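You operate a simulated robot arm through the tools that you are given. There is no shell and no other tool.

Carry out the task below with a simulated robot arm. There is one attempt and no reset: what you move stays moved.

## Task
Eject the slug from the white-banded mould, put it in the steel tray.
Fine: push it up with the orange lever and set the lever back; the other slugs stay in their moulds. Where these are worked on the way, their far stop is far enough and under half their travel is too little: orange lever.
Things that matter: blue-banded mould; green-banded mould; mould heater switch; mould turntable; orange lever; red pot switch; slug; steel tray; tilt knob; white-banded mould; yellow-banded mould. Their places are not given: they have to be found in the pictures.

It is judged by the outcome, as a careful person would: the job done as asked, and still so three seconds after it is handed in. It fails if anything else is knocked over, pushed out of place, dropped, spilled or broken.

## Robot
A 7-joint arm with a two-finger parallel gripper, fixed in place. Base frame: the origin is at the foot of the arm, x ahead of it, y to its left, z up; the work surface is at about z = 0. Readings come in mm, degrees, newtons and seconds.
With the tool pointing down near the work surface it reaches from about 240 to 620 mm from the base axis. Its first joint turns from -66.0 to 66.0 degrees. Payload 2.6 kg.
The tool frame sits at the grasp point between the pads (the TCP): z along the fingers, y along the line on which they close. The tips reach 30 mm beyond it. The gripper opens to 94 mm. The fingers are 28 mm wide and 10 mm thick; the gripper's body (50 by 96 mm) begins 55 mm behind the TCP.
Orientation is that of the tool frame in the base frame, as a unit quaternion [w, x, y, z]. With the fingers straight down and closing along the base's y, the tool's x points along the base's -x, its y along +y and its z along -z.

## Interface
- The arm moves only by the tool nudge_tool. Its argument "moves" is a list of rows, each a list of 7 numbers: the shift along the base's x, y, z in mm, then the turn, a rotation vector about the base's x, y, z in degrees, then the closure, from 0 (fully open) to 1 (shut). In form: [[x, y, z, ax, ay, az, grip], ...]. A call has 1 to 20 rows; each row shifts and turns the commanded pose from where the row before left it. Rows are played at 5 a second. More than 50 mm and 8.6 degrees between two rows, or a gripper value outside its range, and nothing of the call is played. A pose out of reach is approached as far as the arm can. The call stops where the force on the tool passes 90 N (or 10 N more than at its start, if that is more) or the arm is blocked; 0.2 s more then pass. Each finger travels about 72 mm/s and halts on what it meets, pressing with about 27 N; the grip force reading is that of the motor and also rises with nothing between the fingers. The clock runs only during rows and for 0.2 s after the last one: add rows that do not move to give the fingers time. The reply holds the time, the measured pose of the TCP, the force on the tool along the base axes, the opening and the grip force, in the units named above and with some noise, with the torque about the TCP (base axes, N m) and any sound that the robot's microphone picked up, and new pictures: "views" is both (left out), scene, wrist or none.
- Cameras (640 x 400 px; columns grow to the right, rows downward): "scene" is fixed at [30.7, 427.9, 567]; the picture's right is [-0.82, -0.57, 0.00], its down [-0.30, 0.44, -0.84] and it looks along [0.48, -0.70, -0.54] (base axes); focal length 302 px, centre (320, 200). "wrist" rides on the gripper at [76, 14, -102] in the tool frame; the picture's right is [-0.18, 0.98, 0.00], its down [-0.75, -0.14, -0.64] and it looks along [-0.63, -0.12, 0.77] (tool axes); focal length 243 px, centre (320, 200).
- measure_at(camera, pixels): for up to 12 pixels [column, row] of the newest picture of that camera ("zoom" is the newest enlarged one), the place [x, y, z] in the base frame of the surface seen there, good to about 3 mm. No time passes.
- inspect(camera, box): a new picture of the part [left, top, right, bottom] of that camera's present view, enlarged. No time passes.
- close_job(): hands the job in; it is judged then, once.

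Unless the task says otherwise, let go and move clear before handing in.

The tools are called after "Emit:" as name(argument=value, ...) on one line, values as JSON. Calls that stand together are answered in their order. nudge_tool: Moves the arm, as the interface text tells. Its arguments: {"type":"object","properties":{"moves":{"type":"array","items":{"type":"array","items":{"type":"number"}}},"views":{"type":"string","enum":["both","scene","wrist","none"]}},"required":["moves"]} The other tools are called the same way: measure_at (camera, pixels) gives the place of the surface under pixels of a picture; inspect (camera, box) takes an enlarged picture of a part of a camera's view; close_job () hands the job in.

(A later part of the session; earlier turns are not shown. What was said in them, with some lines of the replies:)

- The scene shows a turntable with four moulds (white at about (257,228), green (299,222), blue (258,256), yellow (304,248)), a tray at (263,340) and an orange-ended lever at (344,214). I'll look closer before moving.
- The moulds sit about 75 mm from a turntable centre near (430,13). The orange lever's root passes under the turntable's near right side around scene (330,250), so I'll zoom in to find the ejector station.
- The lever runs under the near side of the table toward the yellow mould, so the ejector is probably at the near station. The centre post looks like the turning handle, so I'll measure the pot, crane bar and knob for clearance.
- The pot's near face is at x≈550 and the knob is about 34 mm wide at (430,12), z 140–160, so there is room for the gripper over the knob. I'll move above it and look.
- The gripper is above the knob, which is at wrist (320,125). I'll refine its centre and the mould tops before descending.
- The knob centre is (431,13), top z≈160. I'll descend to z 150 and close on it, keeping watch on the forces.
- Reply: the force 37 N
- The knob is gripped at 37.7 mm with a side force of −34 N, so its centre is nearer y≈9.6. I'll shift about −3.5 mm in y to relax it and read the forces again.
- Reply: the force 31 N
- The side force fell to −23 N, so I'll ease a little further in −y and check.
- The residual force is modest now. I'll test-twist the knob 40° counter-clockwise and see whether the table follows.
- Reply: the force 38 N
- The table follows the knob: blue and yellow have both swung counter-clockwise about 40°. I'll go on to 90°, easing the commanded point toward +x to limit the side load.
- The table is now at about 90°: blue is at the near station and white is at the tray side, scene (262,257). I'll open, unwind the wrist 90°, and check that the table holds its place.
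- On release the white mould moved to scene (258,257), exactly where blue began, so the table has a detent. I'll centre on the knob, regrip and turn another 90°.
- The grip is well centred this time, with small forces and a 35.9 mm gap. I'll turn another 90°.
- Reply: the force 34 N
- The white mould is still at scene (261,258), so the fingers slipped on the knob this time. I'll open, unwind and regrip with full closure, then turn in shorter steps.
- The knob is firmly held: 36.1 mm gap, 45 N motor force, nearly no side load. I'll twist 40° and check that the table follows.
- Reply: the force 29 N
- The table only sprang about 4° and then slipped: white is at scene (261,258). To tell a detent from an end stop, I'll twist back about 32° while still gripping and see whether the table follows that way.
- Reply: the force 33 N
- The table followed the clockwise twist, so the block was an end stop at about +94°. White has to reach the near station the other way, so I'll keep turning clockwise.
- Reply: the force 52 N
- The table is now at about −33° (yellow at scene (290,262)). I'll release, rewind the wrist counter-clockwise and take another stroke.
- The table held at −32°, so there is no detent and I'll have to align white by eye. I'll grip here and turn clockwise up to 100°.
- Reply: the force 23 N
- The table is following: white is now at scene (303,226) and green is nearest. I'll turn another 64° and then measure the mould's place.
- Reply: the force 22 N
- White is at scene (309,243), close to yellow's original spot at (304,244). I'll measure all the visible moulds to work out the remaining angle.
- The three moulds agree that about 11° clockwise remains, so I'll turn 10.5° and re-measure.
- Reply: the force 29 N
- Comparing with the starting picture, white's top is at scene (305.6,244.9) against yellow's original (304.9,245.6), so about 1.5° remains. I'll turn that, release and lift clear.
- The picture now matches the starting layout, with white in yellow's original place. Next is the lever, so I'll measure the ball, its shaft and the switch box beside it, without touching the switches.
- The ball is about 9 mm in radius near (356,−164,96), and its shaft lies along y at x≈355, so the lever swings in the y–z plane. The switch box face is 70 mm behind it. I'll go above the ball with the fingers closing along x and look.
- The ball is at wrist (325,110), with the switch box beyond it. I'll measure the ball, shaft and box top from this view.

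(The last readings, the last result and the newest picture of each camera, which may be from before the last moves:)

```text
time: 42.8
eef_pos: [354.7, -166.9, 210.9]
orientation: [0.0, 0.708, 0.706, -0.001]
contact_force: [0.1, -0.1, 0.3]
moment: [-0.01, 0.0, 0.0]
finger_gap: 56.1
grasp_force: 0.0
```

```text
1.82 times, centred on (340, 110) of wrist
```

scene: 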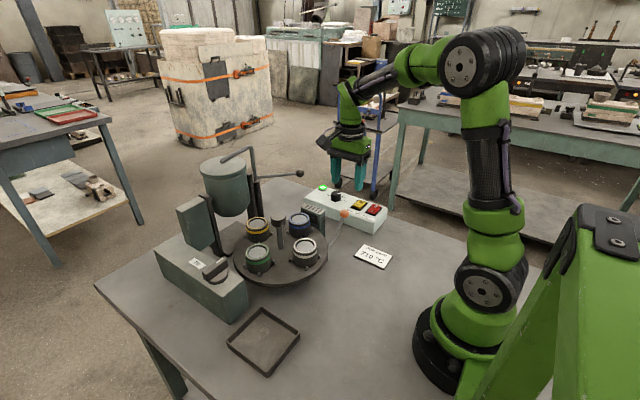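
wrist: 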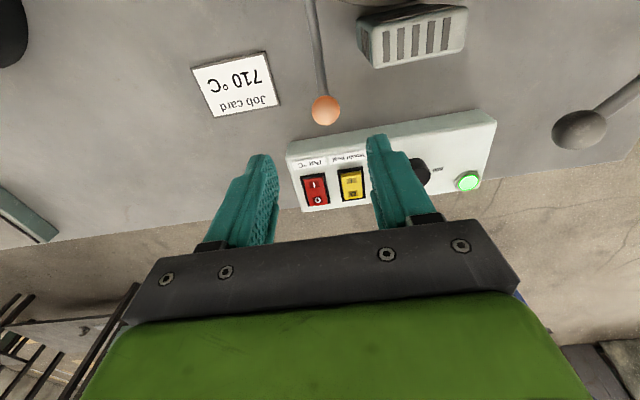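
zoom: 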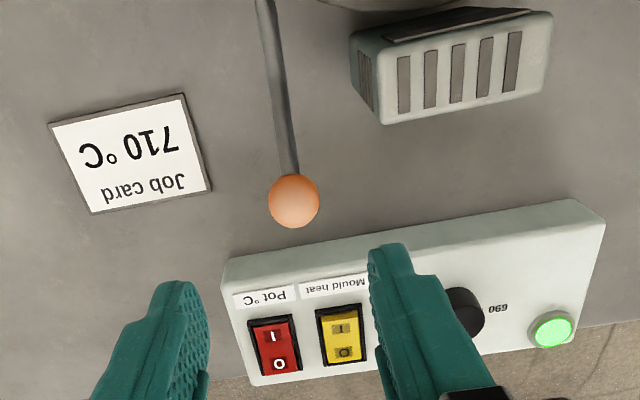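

The ball centre is about (358,−166,96) with a radius near 11 mm. I'll centre on it, lower to z≈104 so the tips sit just below the ball, and close.

Emit:
nudge_tool(moves=[[3, 0, -35, 0, 0, 0, 0.4], [0, 0, -35, 0, 0, 0, 0.4], [0, 0, -36, 0, 0, 0, 0.4], [0, 0, 0, 0, 0, 0, 0.6], [0, 0, 0, 0, 0, 0, 0.8], [0, 0, 0, 0, 0, 0, 1], [0, 0, 0, 0, 0, 0, 1], [0, 0, 0, 0, 0, 0, 1]])

```text
time: 44.6
eef_pos: [359.0, -163.4, 103.8]
orientation: [0.0, 0.706, 0.708, 0.0]
contact_force: [17.9, -1.5, -13.6]
moment: [-0.3, -0.18, 0.07]
finger_gap: 25.0
grasp_force: 45.0
```

scene: 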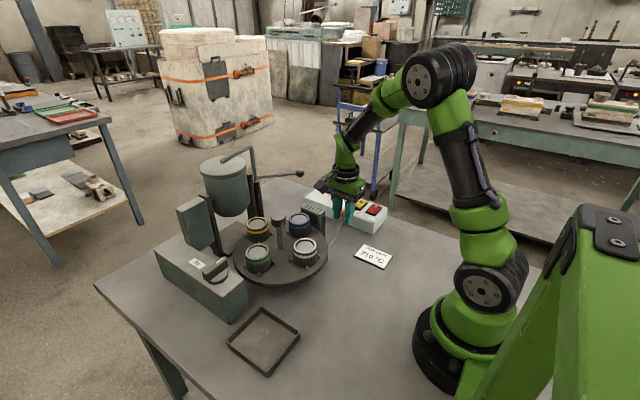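
wrist: 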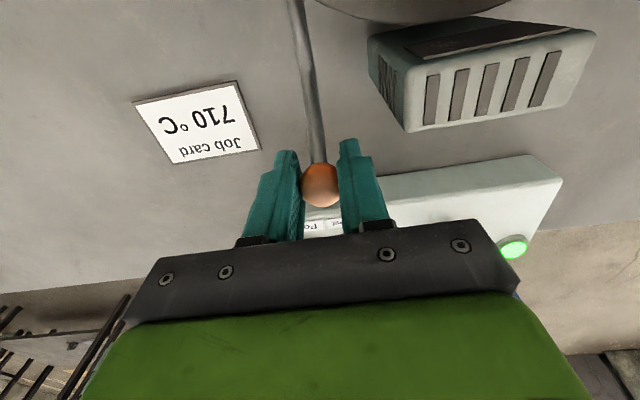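

The ball is held with a 25 mm gap. I'll press it down along its arc, starting with 15 mm, and watch the forces.

Emit:
nudge_tool(moves=[[1, -1.5, -3, 0, 0, 0, 1], [0, -1.5, -3, 0, 0, 0, 1], [0, -1.5, -3, 0, 0, 0, 1], [0, -1.5, -3, 0, 0, 0, 1], [0, -1.5, -3, 0, 0, 0, 1], [0, 0, 0, 0, 0, 0, 1]])

Emit:
inspect(camera="scene", box=[220, 170, 400, 290])

```text
time: 46.0
eef_pos: [358.7, -171.1, 88.9]
orientation: [0.001, 0.707, 0.707, 0.001]
contact_force: [16.7, 4.3, 10.9]
moment: [1.2, -0.2, 0.14]
finger_gap: 25.2
grasp_force: 45.1
```

scene: 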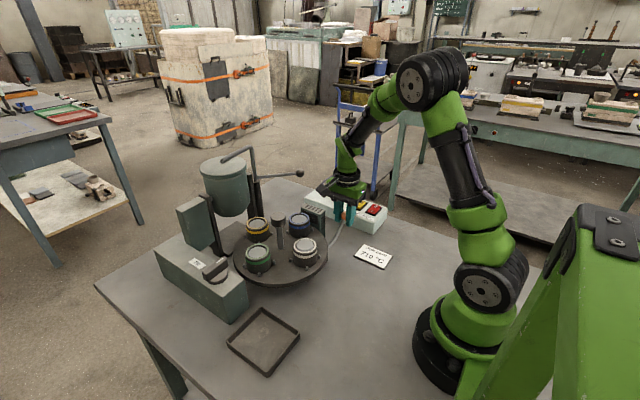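
wrist: 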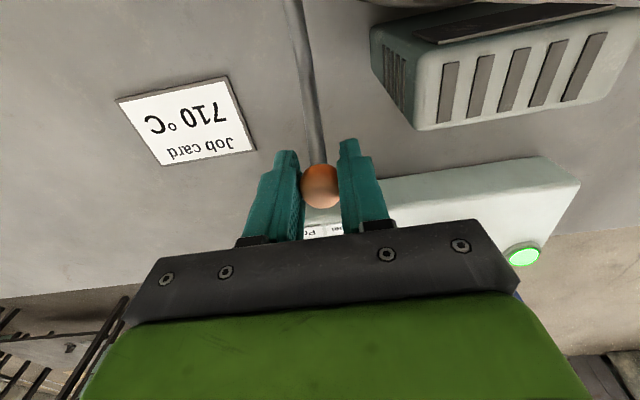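

```text
3.33 times, centred on (310, 230) of scene
```

zoom: 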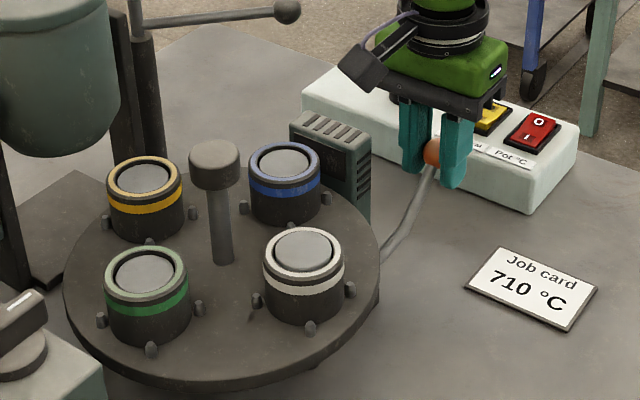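

The white slug has risen in its mould, so the station and direction are right. I'll keep pressing along the arc.

Emit:
nudge_tool(moves=[[0, -1.5, -3, 0, 0, 0, 1], [0, -1.3, -3, 0, 0, 0, 1], [0, -1.3, -3, 0, 0, 0, 1], [0, -1.2, -3, 0, 0, 0, 1], [0, -1.2, -3, 0, 0, 0, 1], [0, -1, -3, 0, 0, 0, 1], [0, -1, -3, 0, 0, 0, 1], [0, 0, 0, 0, 0, 0, 1]])

Emit:
inspect(camera="scene", box=[220, 170, 400, 290])

```text
time: 47.8
eef_pos: [359.1, -179.6, 66.5]
orientation: [0.002, 0.707, 0.708, 0.001]
contact_force: [18.6, 2.5, 8.8]
moment: [1.22, -0.18, 0.07]
finger_gap: 25.1
grasp_force: 44.7
```

scene: 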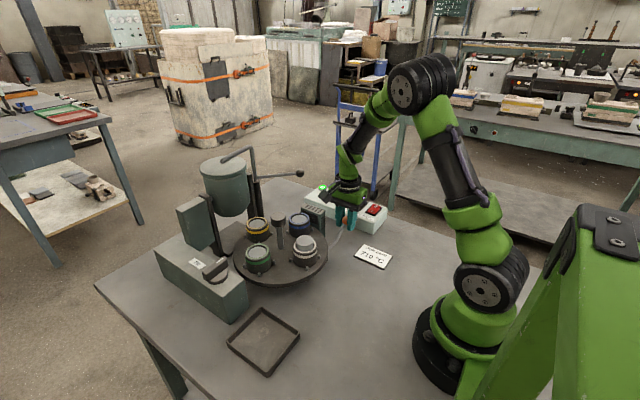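
wrist: 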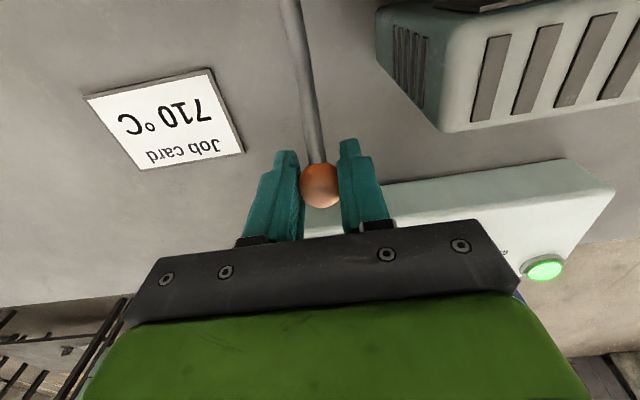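

```text
3.33 times, centred on (310, 230) of scene
```

zoom: 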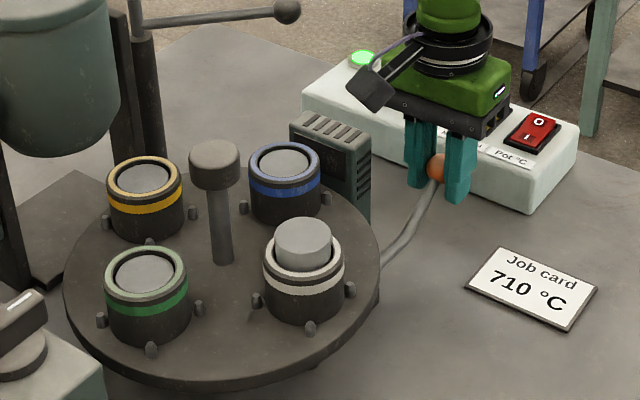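

The white slug now stands about 10 mm above its mould. I'll continue gently toward the lever's stop, watching for the force to rise.

Emit:
nudge_tool(moves=[[0, -0.8, -3, 0, 0, 0, 1], [0, -0.7, -3, 0, 0, 0, 1], [0, -0.6, -3, 0, 0, 0, 1], [0, -0.5, -3, 0, 0, 0, 1], [0, -0.4, -2, 0, 0, 0, 1], [0, 0, 0, 0, 0, 0, 1]])

Emit:
inspect(camera="scene", box=[220, 170, 400, 290])

```text
time: 49.2
eef_pos: [357.8, -184.7, 56.0]
orientation: [0.002, 0.707, 0.707, 0.0]
contact_force: [5.5, 7.7, 27.7]
moment: [-0.06, -0.04, 0.02]
finger_gap: 25.7
grasp_force: 45.0
```

scene: 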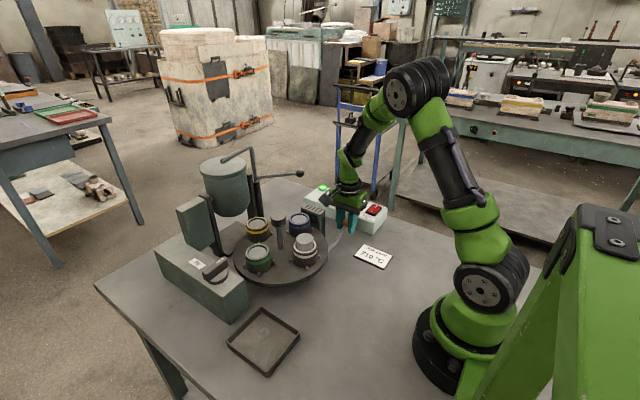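
wrist: 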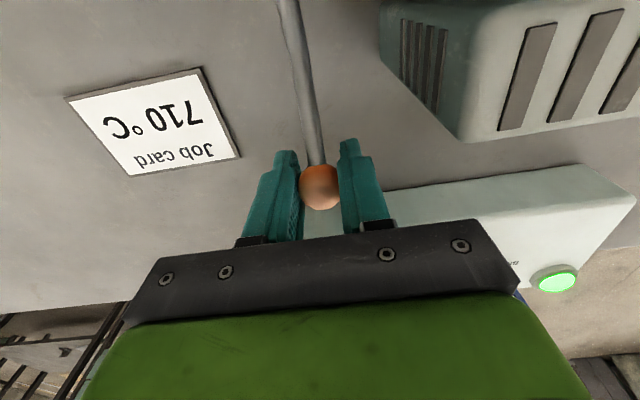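

```text
3.33 times, centred on (310, 230) of scene
```

zoom: 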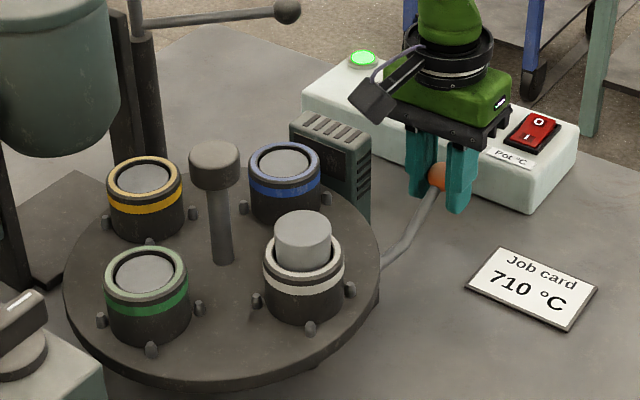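

The upward force rose to 28 N, so the lever is at its stop, and the slug stands well clear. I'll open the fingers just enough to free the ball and see whether the lever stays down.

Emit:
nudge_tool(moves=[[0, 0, 0, 0, 0, 0, 0.7], [0, 0, 0, 0, 0, 0, 0.6], [0, 0, 0, 0, 0, 0, 0.5], [0, 0, 0, 0, 0, 0, 0.5], [0, 0, 0, 0, 0, 0, 0.5]])

Emit:
inspect(camera="scene", box=[220, 170, 400, 290])

```text
time: 50.4
eef_pos: [358.0, -183.1, 52.9]
orientation: [0.0, 0.707, 0.708, 0.001]
contact_force: [0.1, 0.2, 0.2]
moment: [0.02, 0.0, 0.01]
finger_gap: 47.1
grasp_force: 0.0
```

scene: 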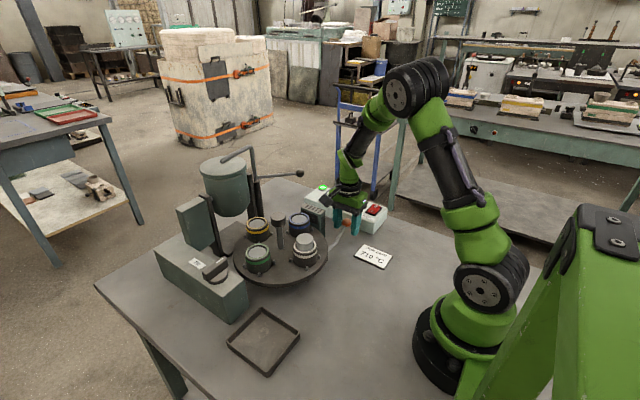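
wrist: 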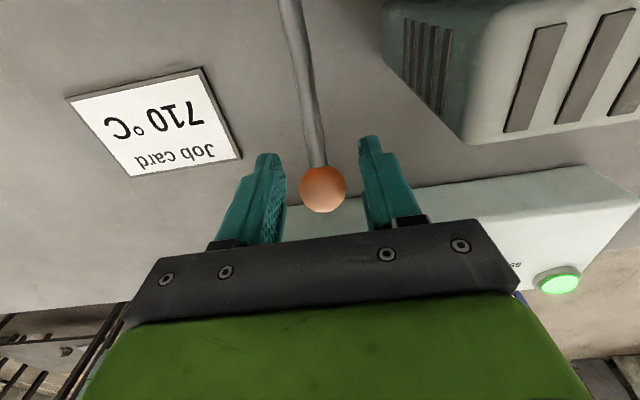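

```text
3.33 times, centred on (310, 230) of scene
```

zoom: 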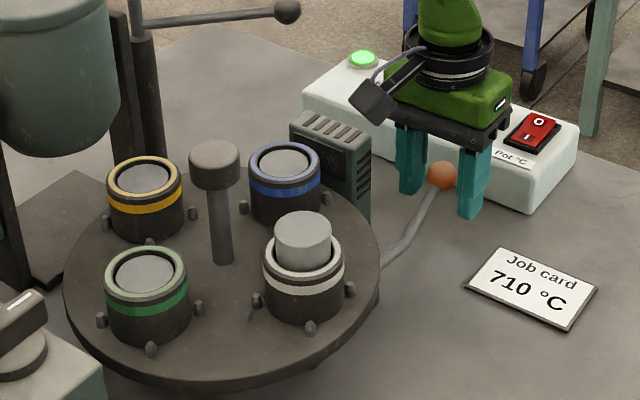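

The lever stays down and the slug stays up. I'll lift clear of the ball, swing over the white mould with the fingers closing along y, and measure the slug.

Emit:
nudge_tool(moves=[[0, 0, 30, 0, 0, 0, 0.5], [0, 0, 40, 0, 0, 0, 0.4], [0, 0, 50, 0, 0, 0, 0.3], [0, 0, 50, 0, 0, 8, 0.3], [0, 20, 10, 0, 0, 8, 0.3], [0, 20, 0, 0, 0, 8, 0.3], [0, 20, 0, 0, 0, 8, 0.3], [0, 20, 0, 0, 0, 8, 0.3], [0, 20, 0, 0, 0, 8, 0.3], [0, 20, 0, 0, 0, 8, 0.3], [0, 20, 0, 0, 0, 8, 0.3], [0, 20, 0, 0, 0, 8, 0.3], [0, 20, 0, 0, 0, 8, 0.3], [0, 16, 0, 0, 0, 8, 0.3], [0, 0, 0, 0, 0, 2, 0.3], [0, 0, 0, 0, 0, 0, 0.3]])

Emit:
inspect(camera="wrist", box=[220, 40, 420, 200])

Emit:
inspect(camera="scene", box=[220, 170, 400, 290])

```text
time: 53.8
eef_pos: [359.4, 11.1, 235.1]
orientation: [0.0, 0.0, 1.0, 0.001]
contact_force: [0.5, 0.0, -0.4]
moment: [0.02, 0.01, -0.02]
finger_gap: 65.9
grasp_force: 0.1
```

scene: 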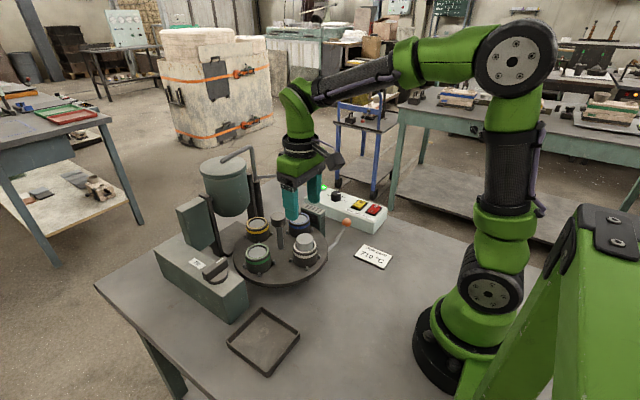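
wrist: 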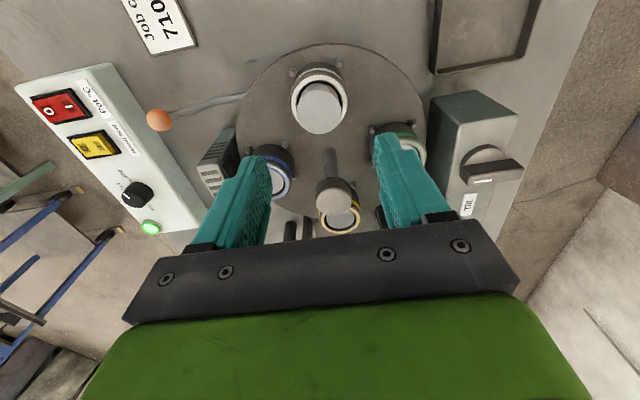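

```text
2.50 times, centred on (320, 120) of wrist
```

zoom: 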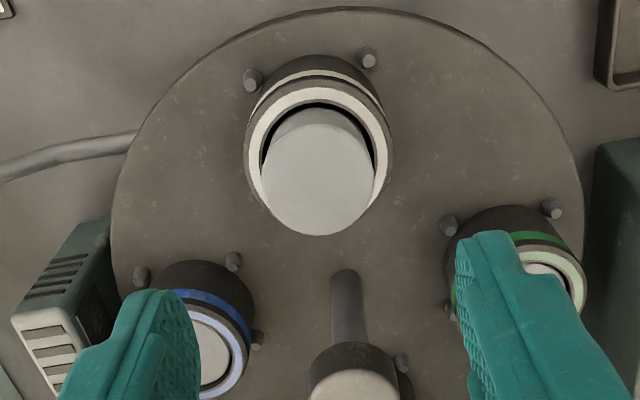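

```text
3.33 times, centred on (310, 230) of scene
```

zoom: 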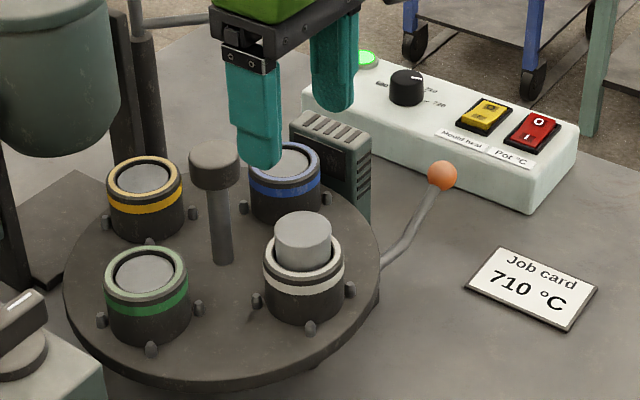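

Emit:
measure_at(camera="wrist", pixels=[[319, 109], [302, 112], [338, 110], [320, 90], [320, 128], [297, 95], [344, 92], [319, 72]])

Emit:
measure_at(camera="scene", pixels=[[305, 238], [305, 248], [297, 240], [312, 240], [305, 255]])

```text
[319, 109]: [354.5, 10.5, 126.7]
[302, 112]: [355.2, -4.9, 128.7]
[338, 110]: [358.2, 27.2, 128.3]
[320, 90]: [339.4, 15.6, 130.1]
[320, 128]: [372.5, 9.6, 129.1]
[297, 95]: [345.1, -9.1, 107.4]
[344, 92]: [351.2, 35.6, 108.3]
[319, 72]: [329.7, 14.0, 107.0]
```

```text
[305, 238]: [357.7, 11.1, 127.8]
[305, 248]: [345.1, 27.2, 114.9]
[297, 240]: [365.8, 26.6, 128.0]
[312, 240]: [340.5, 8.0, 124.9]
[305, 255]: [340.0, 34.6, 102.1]
```

The slug top is at z≈128, centred on (356,12), about 33 mm wide, with the rim at z≈106. I'll descend so the tips stop at z≈110, just above the rim, and grip.

Emit:
nudge_tool(moves=[[-3, 0.7, -35, 0, 0, 0, 0.3], [0, 0, -35, 0, 0, 0, 0.3], [0, 0, -25, 0, 0, 0, 0.3], [0, 0, 0, 0, 0, 0, 0.3], [0, 0, 0, 0, 0, 0, 0.5], [0, 0, 0, 0, 0, 0, 0.6], [0, 0, 0, 0, 0, 0, 0.8], [0, 0, 0, 0, 0, 0, 0.8], [0, 0, 0, 0, 0, 0, 0.8]])

Emit:
inspect(camera="scene", box=[220, 170, 400, 290])

```text
time: 55.8
eef_pos: [355.9, 10.6, 139.7]
orientation: [0.0, 0.0, 1.0, -0.001]
contact_force: [-0.8, 0.1, -0.9]
moment: [-0.03, -0.01, 0.01]
finger_gap: 38.0
grasp_force: 27.1
```

scene: 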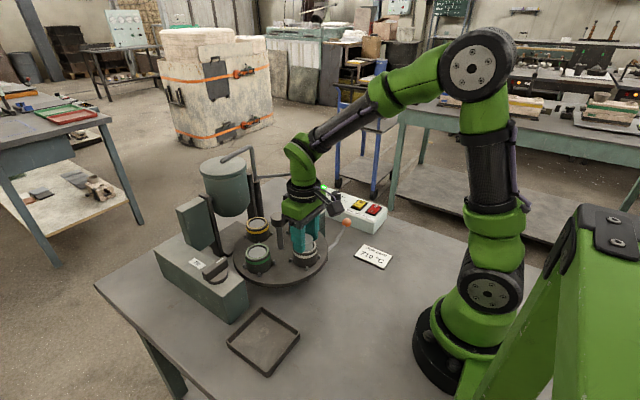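
wrist: 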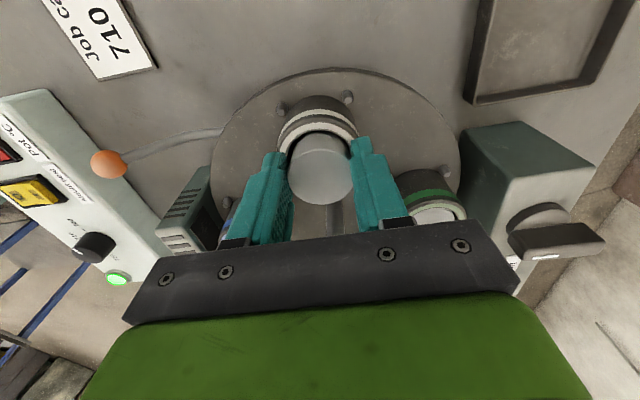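

```text
3.33 times, centred on (310, 230) of scene
```

zoom: 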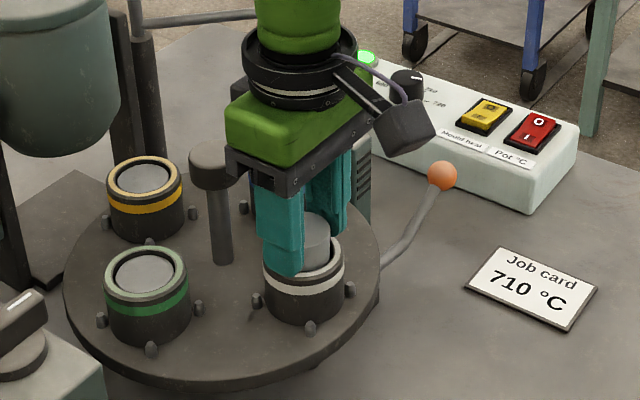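

The fingers are at 38 mm and 27 N. I'll close fully, give them a moment, and lift slowly to check that the slug comes along.

Emit:
nudge_tool(moves=[[0, 0, 0, 0, 0, 0, 1], [0, 0, 0, 0, 0, 0, 1], [0, 0, 0, 0, 0, 0, 1]], views="none")

Emit:
nudge_tool(moves=[[0, 0, 8, 0, 0, 0, 1], [0, 0, 8, 0, 0, 0, 1], [0, 0, 0, 0, 0, 0, 1]])

Emit:
inspect(camera="scene", box=[220, 170, 400, 290])

```text
time: 56.6
eef_pos: [355.9, 11.1, 139.6]
orientation: [0.0, -0.001, 1.0, 0.0]
contact_force: [0.4, -0.2, 0.2]
moment: [0.01, 0.03, 0.06]
finger_gap: 38.0
grasp_force: 26.8
```

```text
time: 57.4
eef_pos: [354.8, 13.3, 155.4]
orientation: [0.0, 0.001, 1.0, 0.0]
contact_force: [-0.5, 0.5, -0.5]
moment: [0.02, 0.0, 0.03]
finger_gap: 38.4
grasp_force: 26.8
```

scene: 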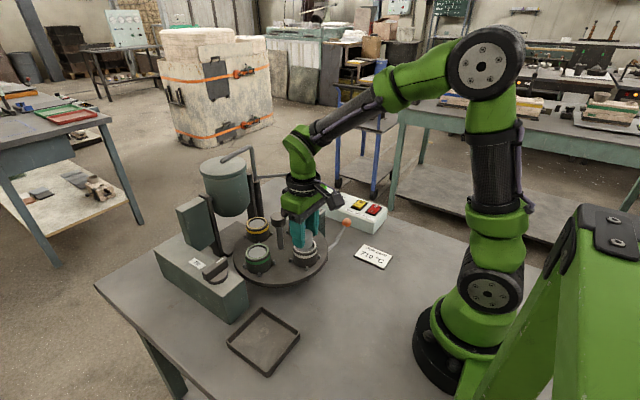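
wrist: 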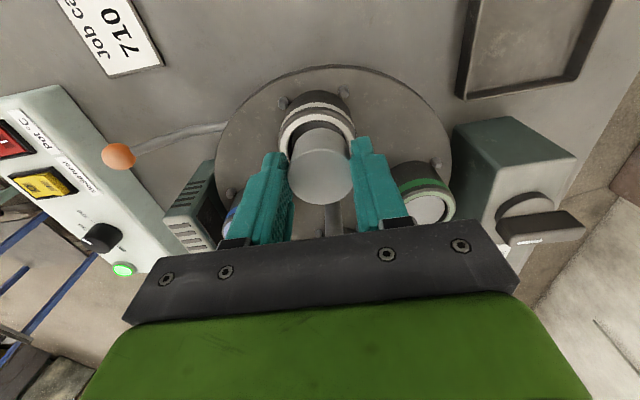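

```text
3.33 times, centred on (310, 230) of scene
```

zoom: 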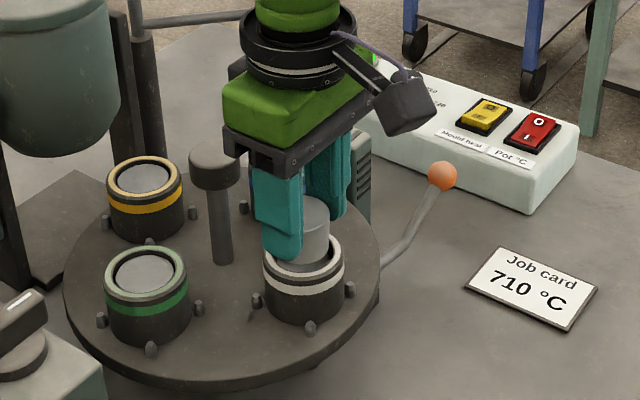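

The slug is rising with the fingers. I'll lift it fully clear to z≈230.

Emit:
nudge_tool(moves=[[0, 0, 10, 0, 0, 0, 1], [0, 0, 15, 0, 0, 0, 1], [0, 0, 20, 0, 0, 0, 1], [0, 0, 25, 0, 0, 0, 1], [0, 0, 0, 0, 0, 0, 1]])

Emit:
inspect(camera="scene", box=[240, 150, 360, 290])

Emit:
measure_at(camera="scene", pixels=[[265, 342], [258, 312], [298, 336], [230, 345], [270, 372]])

```text
time: 58.6
eef_pos: [353.6, 13.1, 222.8]
orientation: [0.0, 0.001, 1.0, 0.0]
contact_force: [0.4, 0.1, -0.7]
moment: [-0.03, 0.03, -0.03]
finger_gap: 38.2
grasp_force: 27.1
```

scene: 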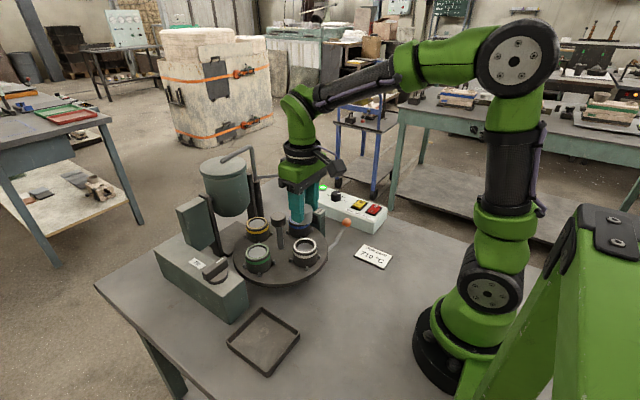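
wrist: 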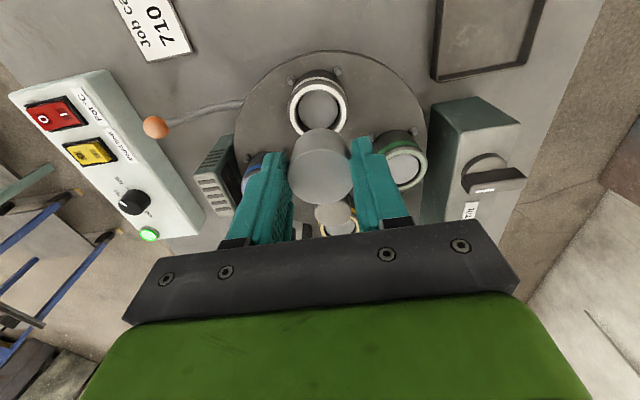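

```text
2.86 times, centred on (300, 220) of scene
```

zoom: 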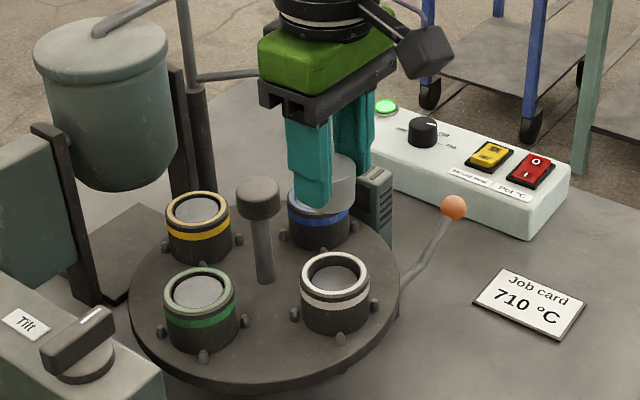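

```text
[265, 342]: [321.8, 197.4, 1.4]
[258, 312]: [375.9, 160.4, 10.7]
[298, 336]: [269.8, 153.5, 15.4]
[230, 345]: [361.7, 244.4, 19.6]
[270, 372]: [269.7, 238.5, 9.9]
```

The slug is out and held, and the white mould is empty. I'll measure the slug's bottom relative to the tool before moving it to the tray centred on (321,198).

Emit:
measure_at(camera="zoom", pixels=[[340, 165], [340, 185], [340, 195], [340, 200], [340, 204], [340, 207], [340, 210]])

Emit:
measure_at(camera="wrist", pixels=[[490, 40], [490, 5], [440, 40], [535, 40], [485, 68], [475, 120]])

```text
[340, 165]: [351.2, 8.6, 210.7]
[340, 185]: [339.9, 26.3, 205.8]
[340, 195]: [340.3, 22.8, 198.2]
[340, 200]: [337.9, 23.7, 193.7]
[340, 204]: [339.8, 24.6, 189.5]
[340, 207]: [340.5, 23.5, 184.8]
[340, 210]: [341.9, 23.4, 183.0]
```

```text
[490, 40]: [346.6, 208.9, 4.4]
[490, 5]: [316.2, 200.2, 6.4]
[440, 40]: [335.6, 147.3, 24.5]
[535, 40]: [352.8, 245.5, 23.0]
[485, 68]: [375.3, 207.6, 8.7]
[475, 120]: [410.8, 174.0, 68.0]
```

The slug's bottom is about 42 mm below the TCP, and the tray floor is at z≈4 with walls to z≈23. I'll carry the slug over the tray centre and go partway down.

Emit:
nudge_tool(moves=[[-5, 20, 0, 0, 0, 0, 1], [-5, 30, 0, 0, 0, 0, 1], [-5, 35, 0, 0, 0, 0, 1], [-6, 35, 0, 0, 0, 0, 1], [-6, 35, 0, 0, 0, 0, 1], [-5, 29, 0, 0, 0, 0, 1], [0, 0, -30, 0, 0, 0, 1], [0, 0, -40, 0, 0, 0, 1], [0, 0, -40, 0, 0, 0, 1], [0, 0, 0, 0, 0, 0, 1]])

```text
time: 60.8
eef_pos: [323.9, 193.5, 116.0]
orientation: [0.0, 0.001, 1.0, -0.001]
contact_force: [0.0, -0.2, -1.0]
moment: [-0.01, 0.01, 0.0]
finger_gap: 38.1
grasp_force: 26.7
```

scene: 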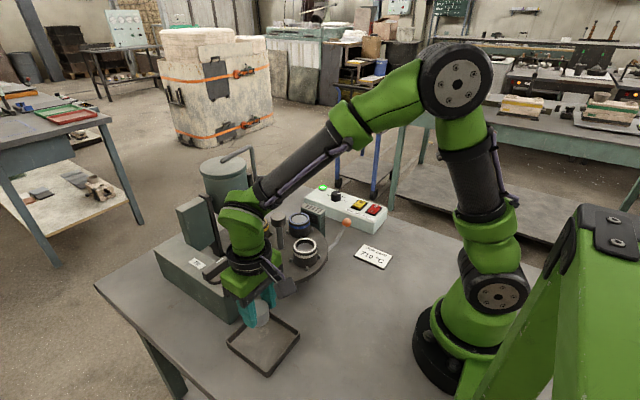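
wrist: 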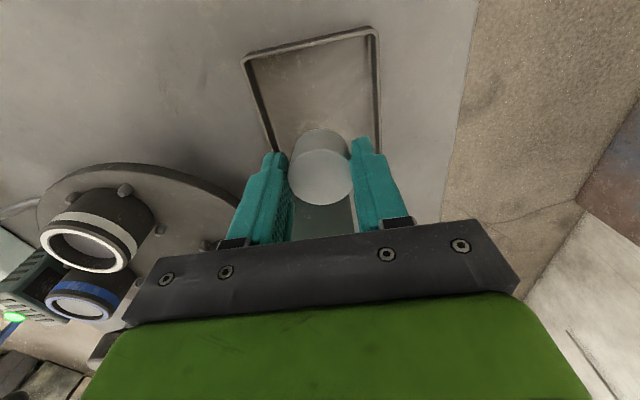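

The slug is over the tray (wrist (320,170)). I'll centre it and lower it until it touches the tray floor.

Emit:
nudge_tool(moves=[[-2, 3, -20, 0, 0, 0, 1], [0, 0, -20, 0, 0, 0, 1], [0, 0, -15, 0, 0, 0, 1], [0, 0, -8, 0, 0, 0, 1], [0, 0, 0, 0, 0, 0, 1]])

Emit:
inspect(camera="scene", box=[200, 270, 330, 390])

```text
time: 62.0
eef_pos: [322.2, 199.9, 52.9]
orientation: [0.0, 0.001, 1.0, 0.0]
contact_force: [0.8, -0.8, -0.2]
moment: [0.01, 0.02, -0.05]
finger_gap: 38.4
grasp_force: 26.6
```

scene: 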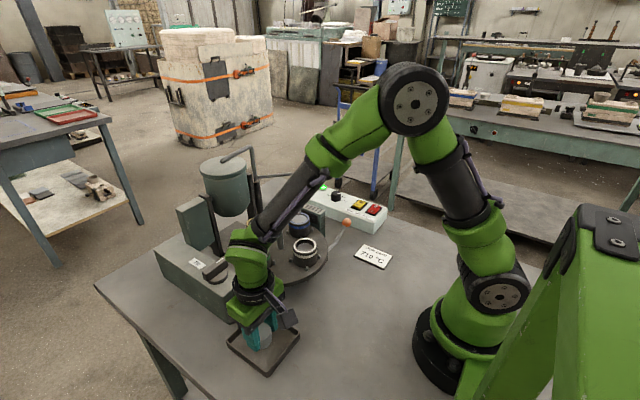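
wrist: 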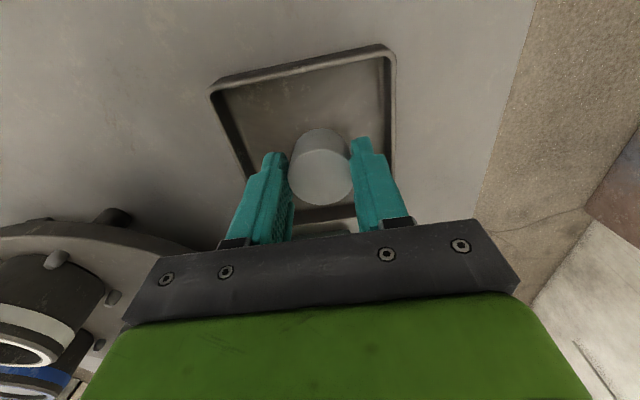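

```text
3.33 times, centred on (265, 330) of scene
```

zoom: 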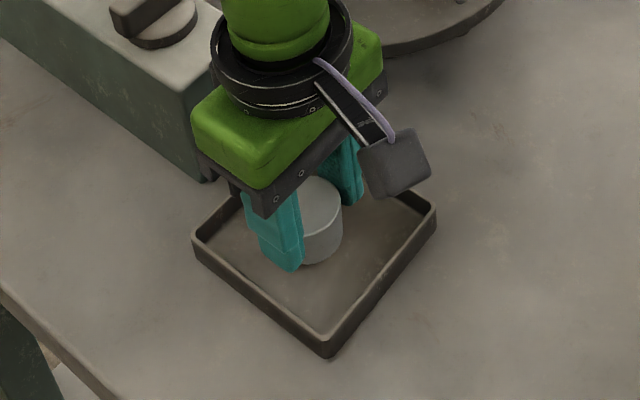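

The slug hangs a few millimetres above the tray floor. I'll lower in small steps until the force shows contact.

Emit:
nudge_tool(moves=[[0, -2, -1.5, 0, 0, 0, 1], [0, 0, -1.5, 0, 0, 0, 1], [0, 0, -1.5, 0, 0, 0, 1], [0, 0, 0, 0, 0, 0, 1]], views="none")

```text
time: 63.0
eef_pos: [322.9, 197.2, 48.1]
orientation: [0.0, 0.001, 1.0, 0.0]
contact_force: [-0.9, 0.0, -1.0]
moment: [-0.01, -0.04, -0.03]
finger_gap: 38.1
grasp_force: 26.9
```

No contact yet at z 48. I'll lower a few more small steps.

Emit:
nudge_tool(moves=[[0, 0, -1, 0, 0, 0, 1], [0, 0, -1, 0, 0, 0, 1], [0, 0, -1, 0, 0, 0, 1], [0, 0, 0, 0, 0, 0, 1]], views="none")

Emit:
inspect(camera="scene", box=[200, 270, 330, 390])

```text
time: 64.0
eef_pos: [323.7, 198.9, 44.5]
orientation: [0.001, 0.0, 1.0, 0.0]
contact_force: [-3.0, -4.4, 16.8]
moment: [-0.05, -0.02, -0.04]
finger_gap: 38.3
grasp_force: 26.9
```

```text
3.33 times, centred on (265, 330) of scene
```

zoom: 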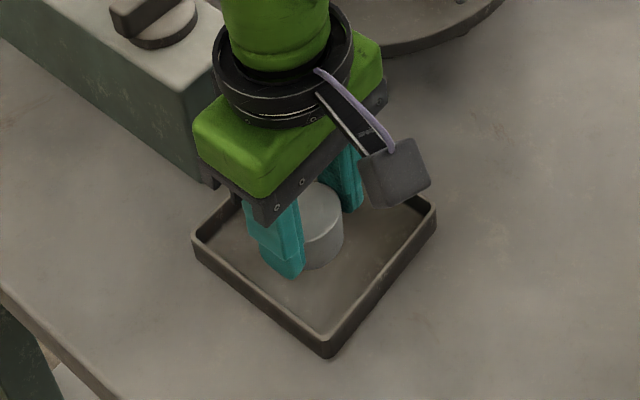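

The slug is on the floor of the tray (17 N upward). I'll ease up 0.5 mm, open just a little so the fingers stay clear of the walls, and lift straight up.

Emit:
nudge_tool(moves=[[0, 0, 0.5, 0, 0, 0, 0.58], [0, 0, 0, 0, 0, 0, 0.48], [0, 0, 0, 0, 0, 0, 0.46], [0, 0, 0, 0, 0, 0, 0.46], [0, 0, 10, 0, 0, 0, 0.46], [0, 0, 20, 0, 0, 0, 0.46], [0, 0, 40, 0, 0, 0, 0.4], [0, 0, 50, 0, 0, 0, 0.4], [0, 0, 50, 0, 0, 0, 0.4], [0, 0, 0, 0, 0, 0, 0.4]])

Emit:
inspect(camera="scene", box=[200, 270, 330, 390])

```text
time: 66.2
eef_pos: [321.8, 198.7, 216.1]
orientation: [0.0, 0.0, 1.0, 0.0]
contact_force: [-0.6, -0.5, -0.1]
moment: [0.03, -0.02, 0.01]
finger_gap: 56.4
grasp_force: 0.0
```

scene: 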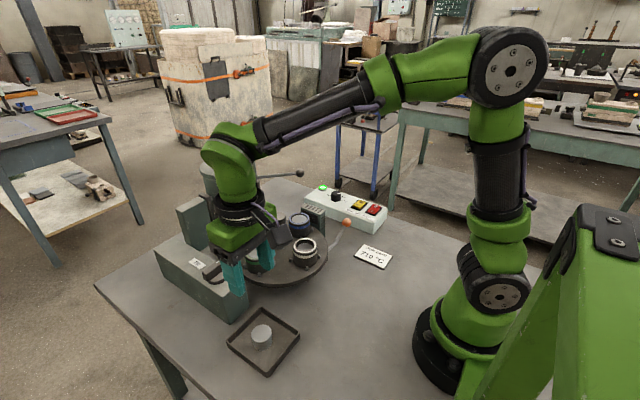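
wrist: 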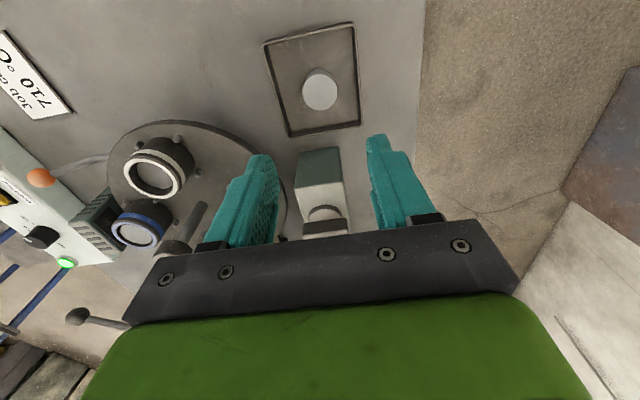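

```text
3.33 times, centred on (265, 330) of scene
```

zoom: 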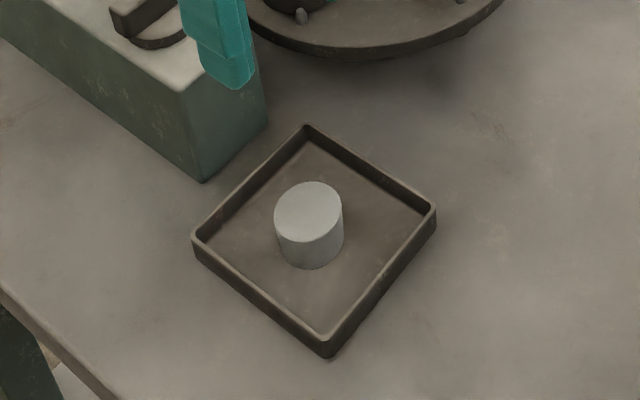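

The slug stands upright in the tray. Next I'll set the lever back, so I'm travelling to above the ball with the fingers turned to close along x.

Emit:
nudge_tool(moves=[[3, -32, 0, 0, 0, -7.5, 0.4], [3, -32, 0, 0, 0, -7.5, 0.4], [3, -32, 0, 0, 0, -7.5, 0.4], [3, -32, 0, 0, 0, -7.5, 0.4], [3, -32, 0, 0, 0, -7.5, 0.4], [3, -32, 0, 0, 0, -7.5, 0.4], [3, -32, 0, 0, 0, -7.5, 0.4], [3, -32, 0, 0, 0, -7.5, 0.4], [3, -32, 0, 0, 0, -7.5, 0.4], [3, -32, 0, 0, 0, -7.5, 0.4], [3, -32, 0, 0, 0, -7.5, 0.4], [3, -30, 0, 0, 0, -7.5, 0.4], [0, 0, -40, 0, 0, 0, 0.4], [0, 0, 0, 0, 0, 0, 0.4]])

Emit:
inspect(camera="scene", box=[220, 170, 400, 290])

```text
time: 69.2
eef_pos: [357.1, -183.1, 175.8]
orientation: [0.0, 0.708, 0.707, 0.0]
contact_force: [0.5, 0.2, -0.1]
moment: [-0.01, -0.01, -0.03]
finger_gap: 56.4
grasp_force: 0.0
```

scene: 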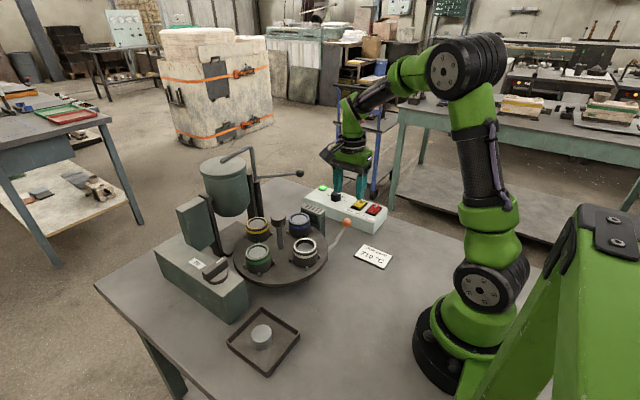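
wrist: 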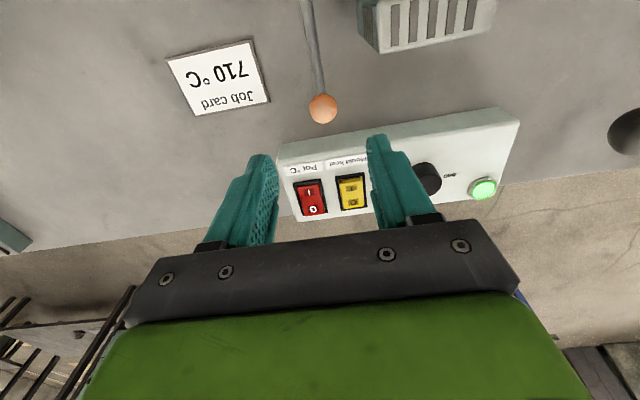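

```text
3.33 times, centred on (310, 230) of scene
```

zoom: 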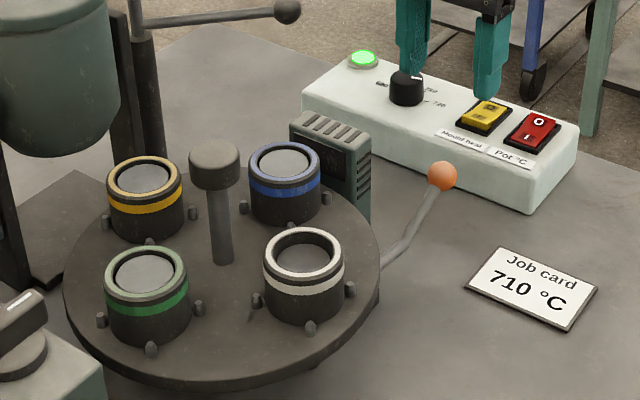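

The lever is still down with its ball at wrist (322,108). I'll measure it before descending.

Emit:
measure_at(camera="wrist", pixels=[[322, 108], [311, 108], [333, 107], [322, 97], [323, 119]])

Emit:
measure_at(camera="scene", pixels=[[346, 222], [346, 219], [346, 225]])

```text
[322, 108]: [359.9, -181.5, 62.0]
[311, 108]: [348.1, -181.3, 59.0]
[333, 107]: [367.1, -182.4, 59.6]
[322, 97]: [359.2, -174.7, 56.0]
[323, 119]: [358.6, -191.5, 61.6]
```

```text
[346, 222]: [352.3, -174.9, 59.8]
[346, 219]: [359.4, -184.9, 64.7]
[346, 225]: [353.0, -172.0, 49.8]
```

The ball centre is about (358,−183,53). I'll descend around it to z≈57 and close.

Emit:
nudge_tool(moves=[[0.5, 0, -40, 0, 0, 0, 0.4], [0, 0, -40, 0, 0, 0, 0.4], [0, 0, -38, 0, 0, 0, 0.4], [0, 0, 0, 0, 0, 0, 0.6], [0, 0, 0, 0, 0, 0, 0.8], [0, 0, 0, 0, 0, 0, 1], [0, 0, 0, 0, 0, 0, 1], [0, 0, 0, 0, 0, 0, 1]])

```text
time: 71.0
eef_pos: [359.3, -182.6, 58.9]
orientation: [-0.002, 0.708, 0.706, -0.001]
contact_force: [-11.4, 2.3, -5.9]
moment: [-0.59, 0.09, -0.09]
finger_gap: 25.0
grasp_force: 44.9
```

scene: 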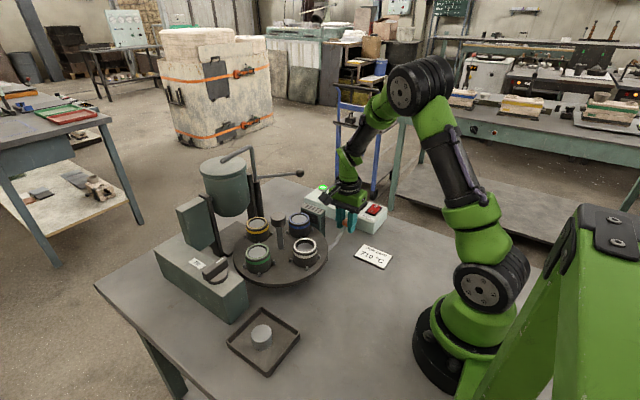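
wrist: 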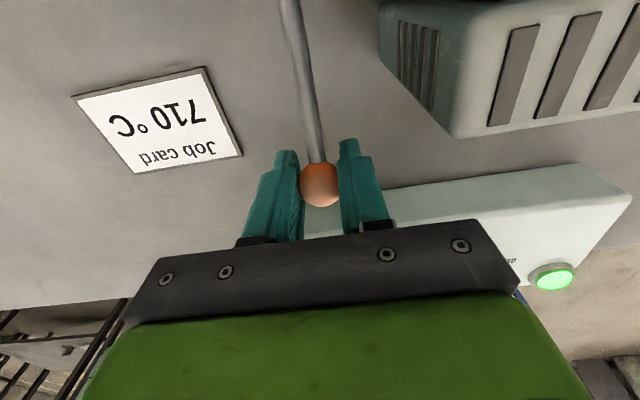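

The ball is gripped again. I'll raise it along the reverse arc to its start place, about +43 mm in z and +20 mm in y.

Emit:
nudge_tool(moves=[[0, 0.7, 3, 0, 0, 0, 1], [0, 0.9, 3, 0, 0, 0, 1], [0, 1, 3, 0, 0, 0, 1], [0, 1, 3, 0, 0, 0, 1], [0, 1.2, 3, 0, 0, 0, 1], [0, 1.2, 3, 0, 0, 0, 1], [0, 1.3, 3, 0, 0, 0, 1], [0, 1.4, 3, 0, 0, 0, 1], [0, 1.5, 3, 0, 0, 0, 1], [0, 1.5, 3, 0, 0, 0, 1], [0, 1.5, 3, 0, 0, 0, 1], [0, 1.5, 3, 0, 0, 0, 1], [0, 1.5, 3, 0, 0, 0, 1], [0, 0, 0, 0, 0, 0, 1]])

Emit:
inspect(camera="scene", box=[220, 170, 400, 290])

```text
time: 74.0
eef_pos: [359.0, -168.0, 93.8]
orientation: [0.002, 0.707, 0.707, 0.0]
contact_force: [4.8, -16.8, 0.7]
moment: [-1.29, -0.03, 0.01]
finger_gap: 24.9
grasp_force: 45.4
```

scene: 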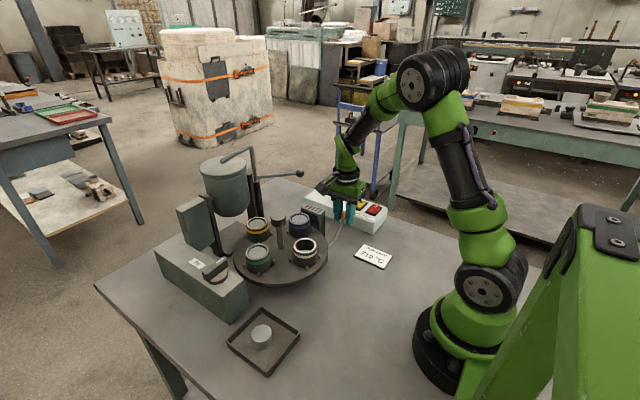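
wrist: 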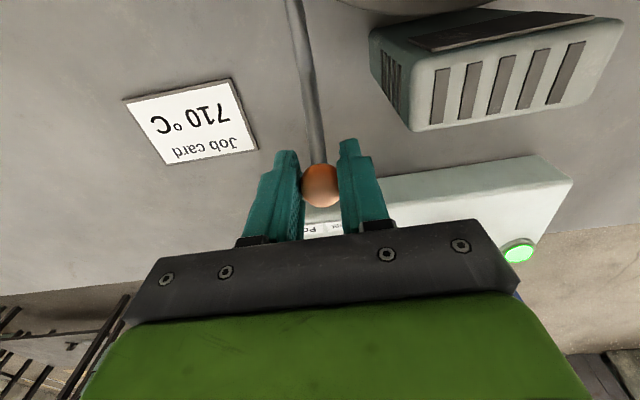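

```text
3.33 times, centred on (310, 230) of scene
```

zoom: 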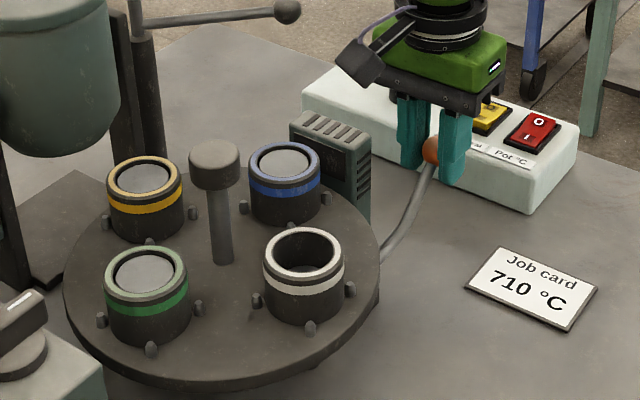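

The ball is up to z≈94 with no stop felt yet. I'll continue in small steps until the upper stop shows as a pull.

Emit:
nudge_tool(moves=[[0, 1.2, 2.5, 0, 0, 0, 1], [0, 1.2, 2.5, 0, 0, 0, 1], [0, 1.2, 2.5, 0, 0, 0, 1], [0, 1.2, 2.5, 0, 0, 0, 1], [0, 0, 0, 0, 0, 0, 1]], views="none")

```text
time: 75.2
eef_pos: [358.7, -160.5, 103.7]
orientation: [0.0, 0.707, 0.707, 0.0]
contact_force: [17.0, -8.3, -23.2]
moment: [-0.54, -0.18, 0.1]
finger_gap: 25.1
grasp_force: 44.7
```

The force reads −23 N in z, so the lever has met its upper stop, at the same height as when I first gripped it. I'll nudge 1.5 mm more to be sure, then release and lift away.

Emit:
nudge_tool(moves=[[0, 0.5, 1.5, 0, 0, 0, 1], [0, 0, 0, 0, 0, 0, 1], [0, 0, 0, 0, 0, 0, 0.7], [0, 0, 0, 0, 0, 0, 0.5], [0, 0, 0, 0, 0, 0, 0.4], [0, 0, 0, 0, 0, 0, 0.4], [0, 0, 30, 0, 0, 0, 0.4], [0, 0, 40, 0, 0, 0, 0.4], [0, 0, 50, 0, 0, 0, 0.4], [0, 0, 0, 0, 0, 0, 0.4]])

Emit:
inspect(camera="scene", box=[220, 170, 400, 290])

Emit:
measure_at(camera="scene", pixels=[[344, 211], [344, 214], [340, 214], [348, 214]])

```text
time: 77.4
eef_pos: [358.3, -163.4, 228.9]
orientation: [0.0, 0.707, 0.707, 0.0]
contact_force: [-0.2, 0.0, 0.7]
moment: [-0.01, 0.02, 0.02]
finger_gap: 56.3
grasp_force: 0.1
```

scene: 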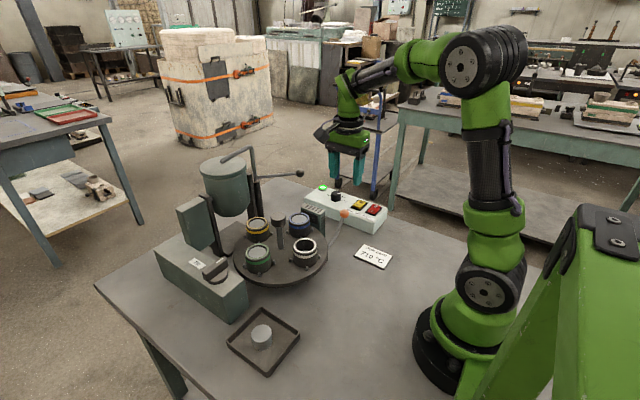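
wrist: 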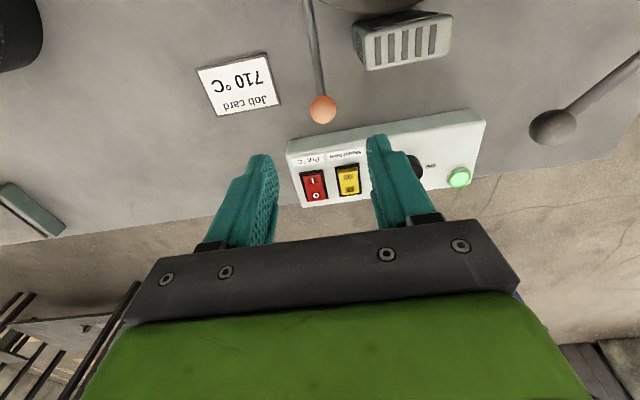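

```text
3.33 times, centred on (310, 230) of scene
```

zoom: 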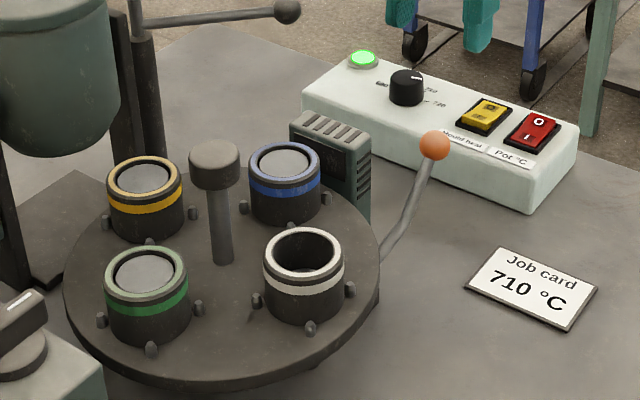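

```text
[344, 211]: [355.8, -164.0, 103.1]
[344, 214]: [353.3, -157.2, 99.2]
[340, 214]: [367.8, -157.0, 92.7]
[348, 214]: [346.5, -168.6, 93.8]
```

The lever ball is back exactly where it began (zoom (434,145), z≈103). The white mould is empty, the other three slugs are in their moulds, the switches are unchanged, and the slug stands in the tray. The arm is clear, so I'm handing in.

Emit:
close_job()

```text
The job is handed in.
```

The slug from the white-banded mould is standing upright in the steel tray, and the job is handed in.

- **Ejecting:** I turned the mould turntable until the white mould was over the ejector. Then I pressed the orange lever to its stop, lifted the slug out and carried it to the tray.
- **Lever:** it is back at its upper stop, where it started.
- **Other moulds:** the blue, green and yellow slugs are still in their moulds.
- **Switches and knob:** I did not touch the heater switch, the pot switch or the tilt knob.
- **Turntable:** it would not turn past about 94° counter-clockwise, so I brought the white mould round clockwise. I left it there, half a turn from its starting position, because the task did not ask for it to go back.
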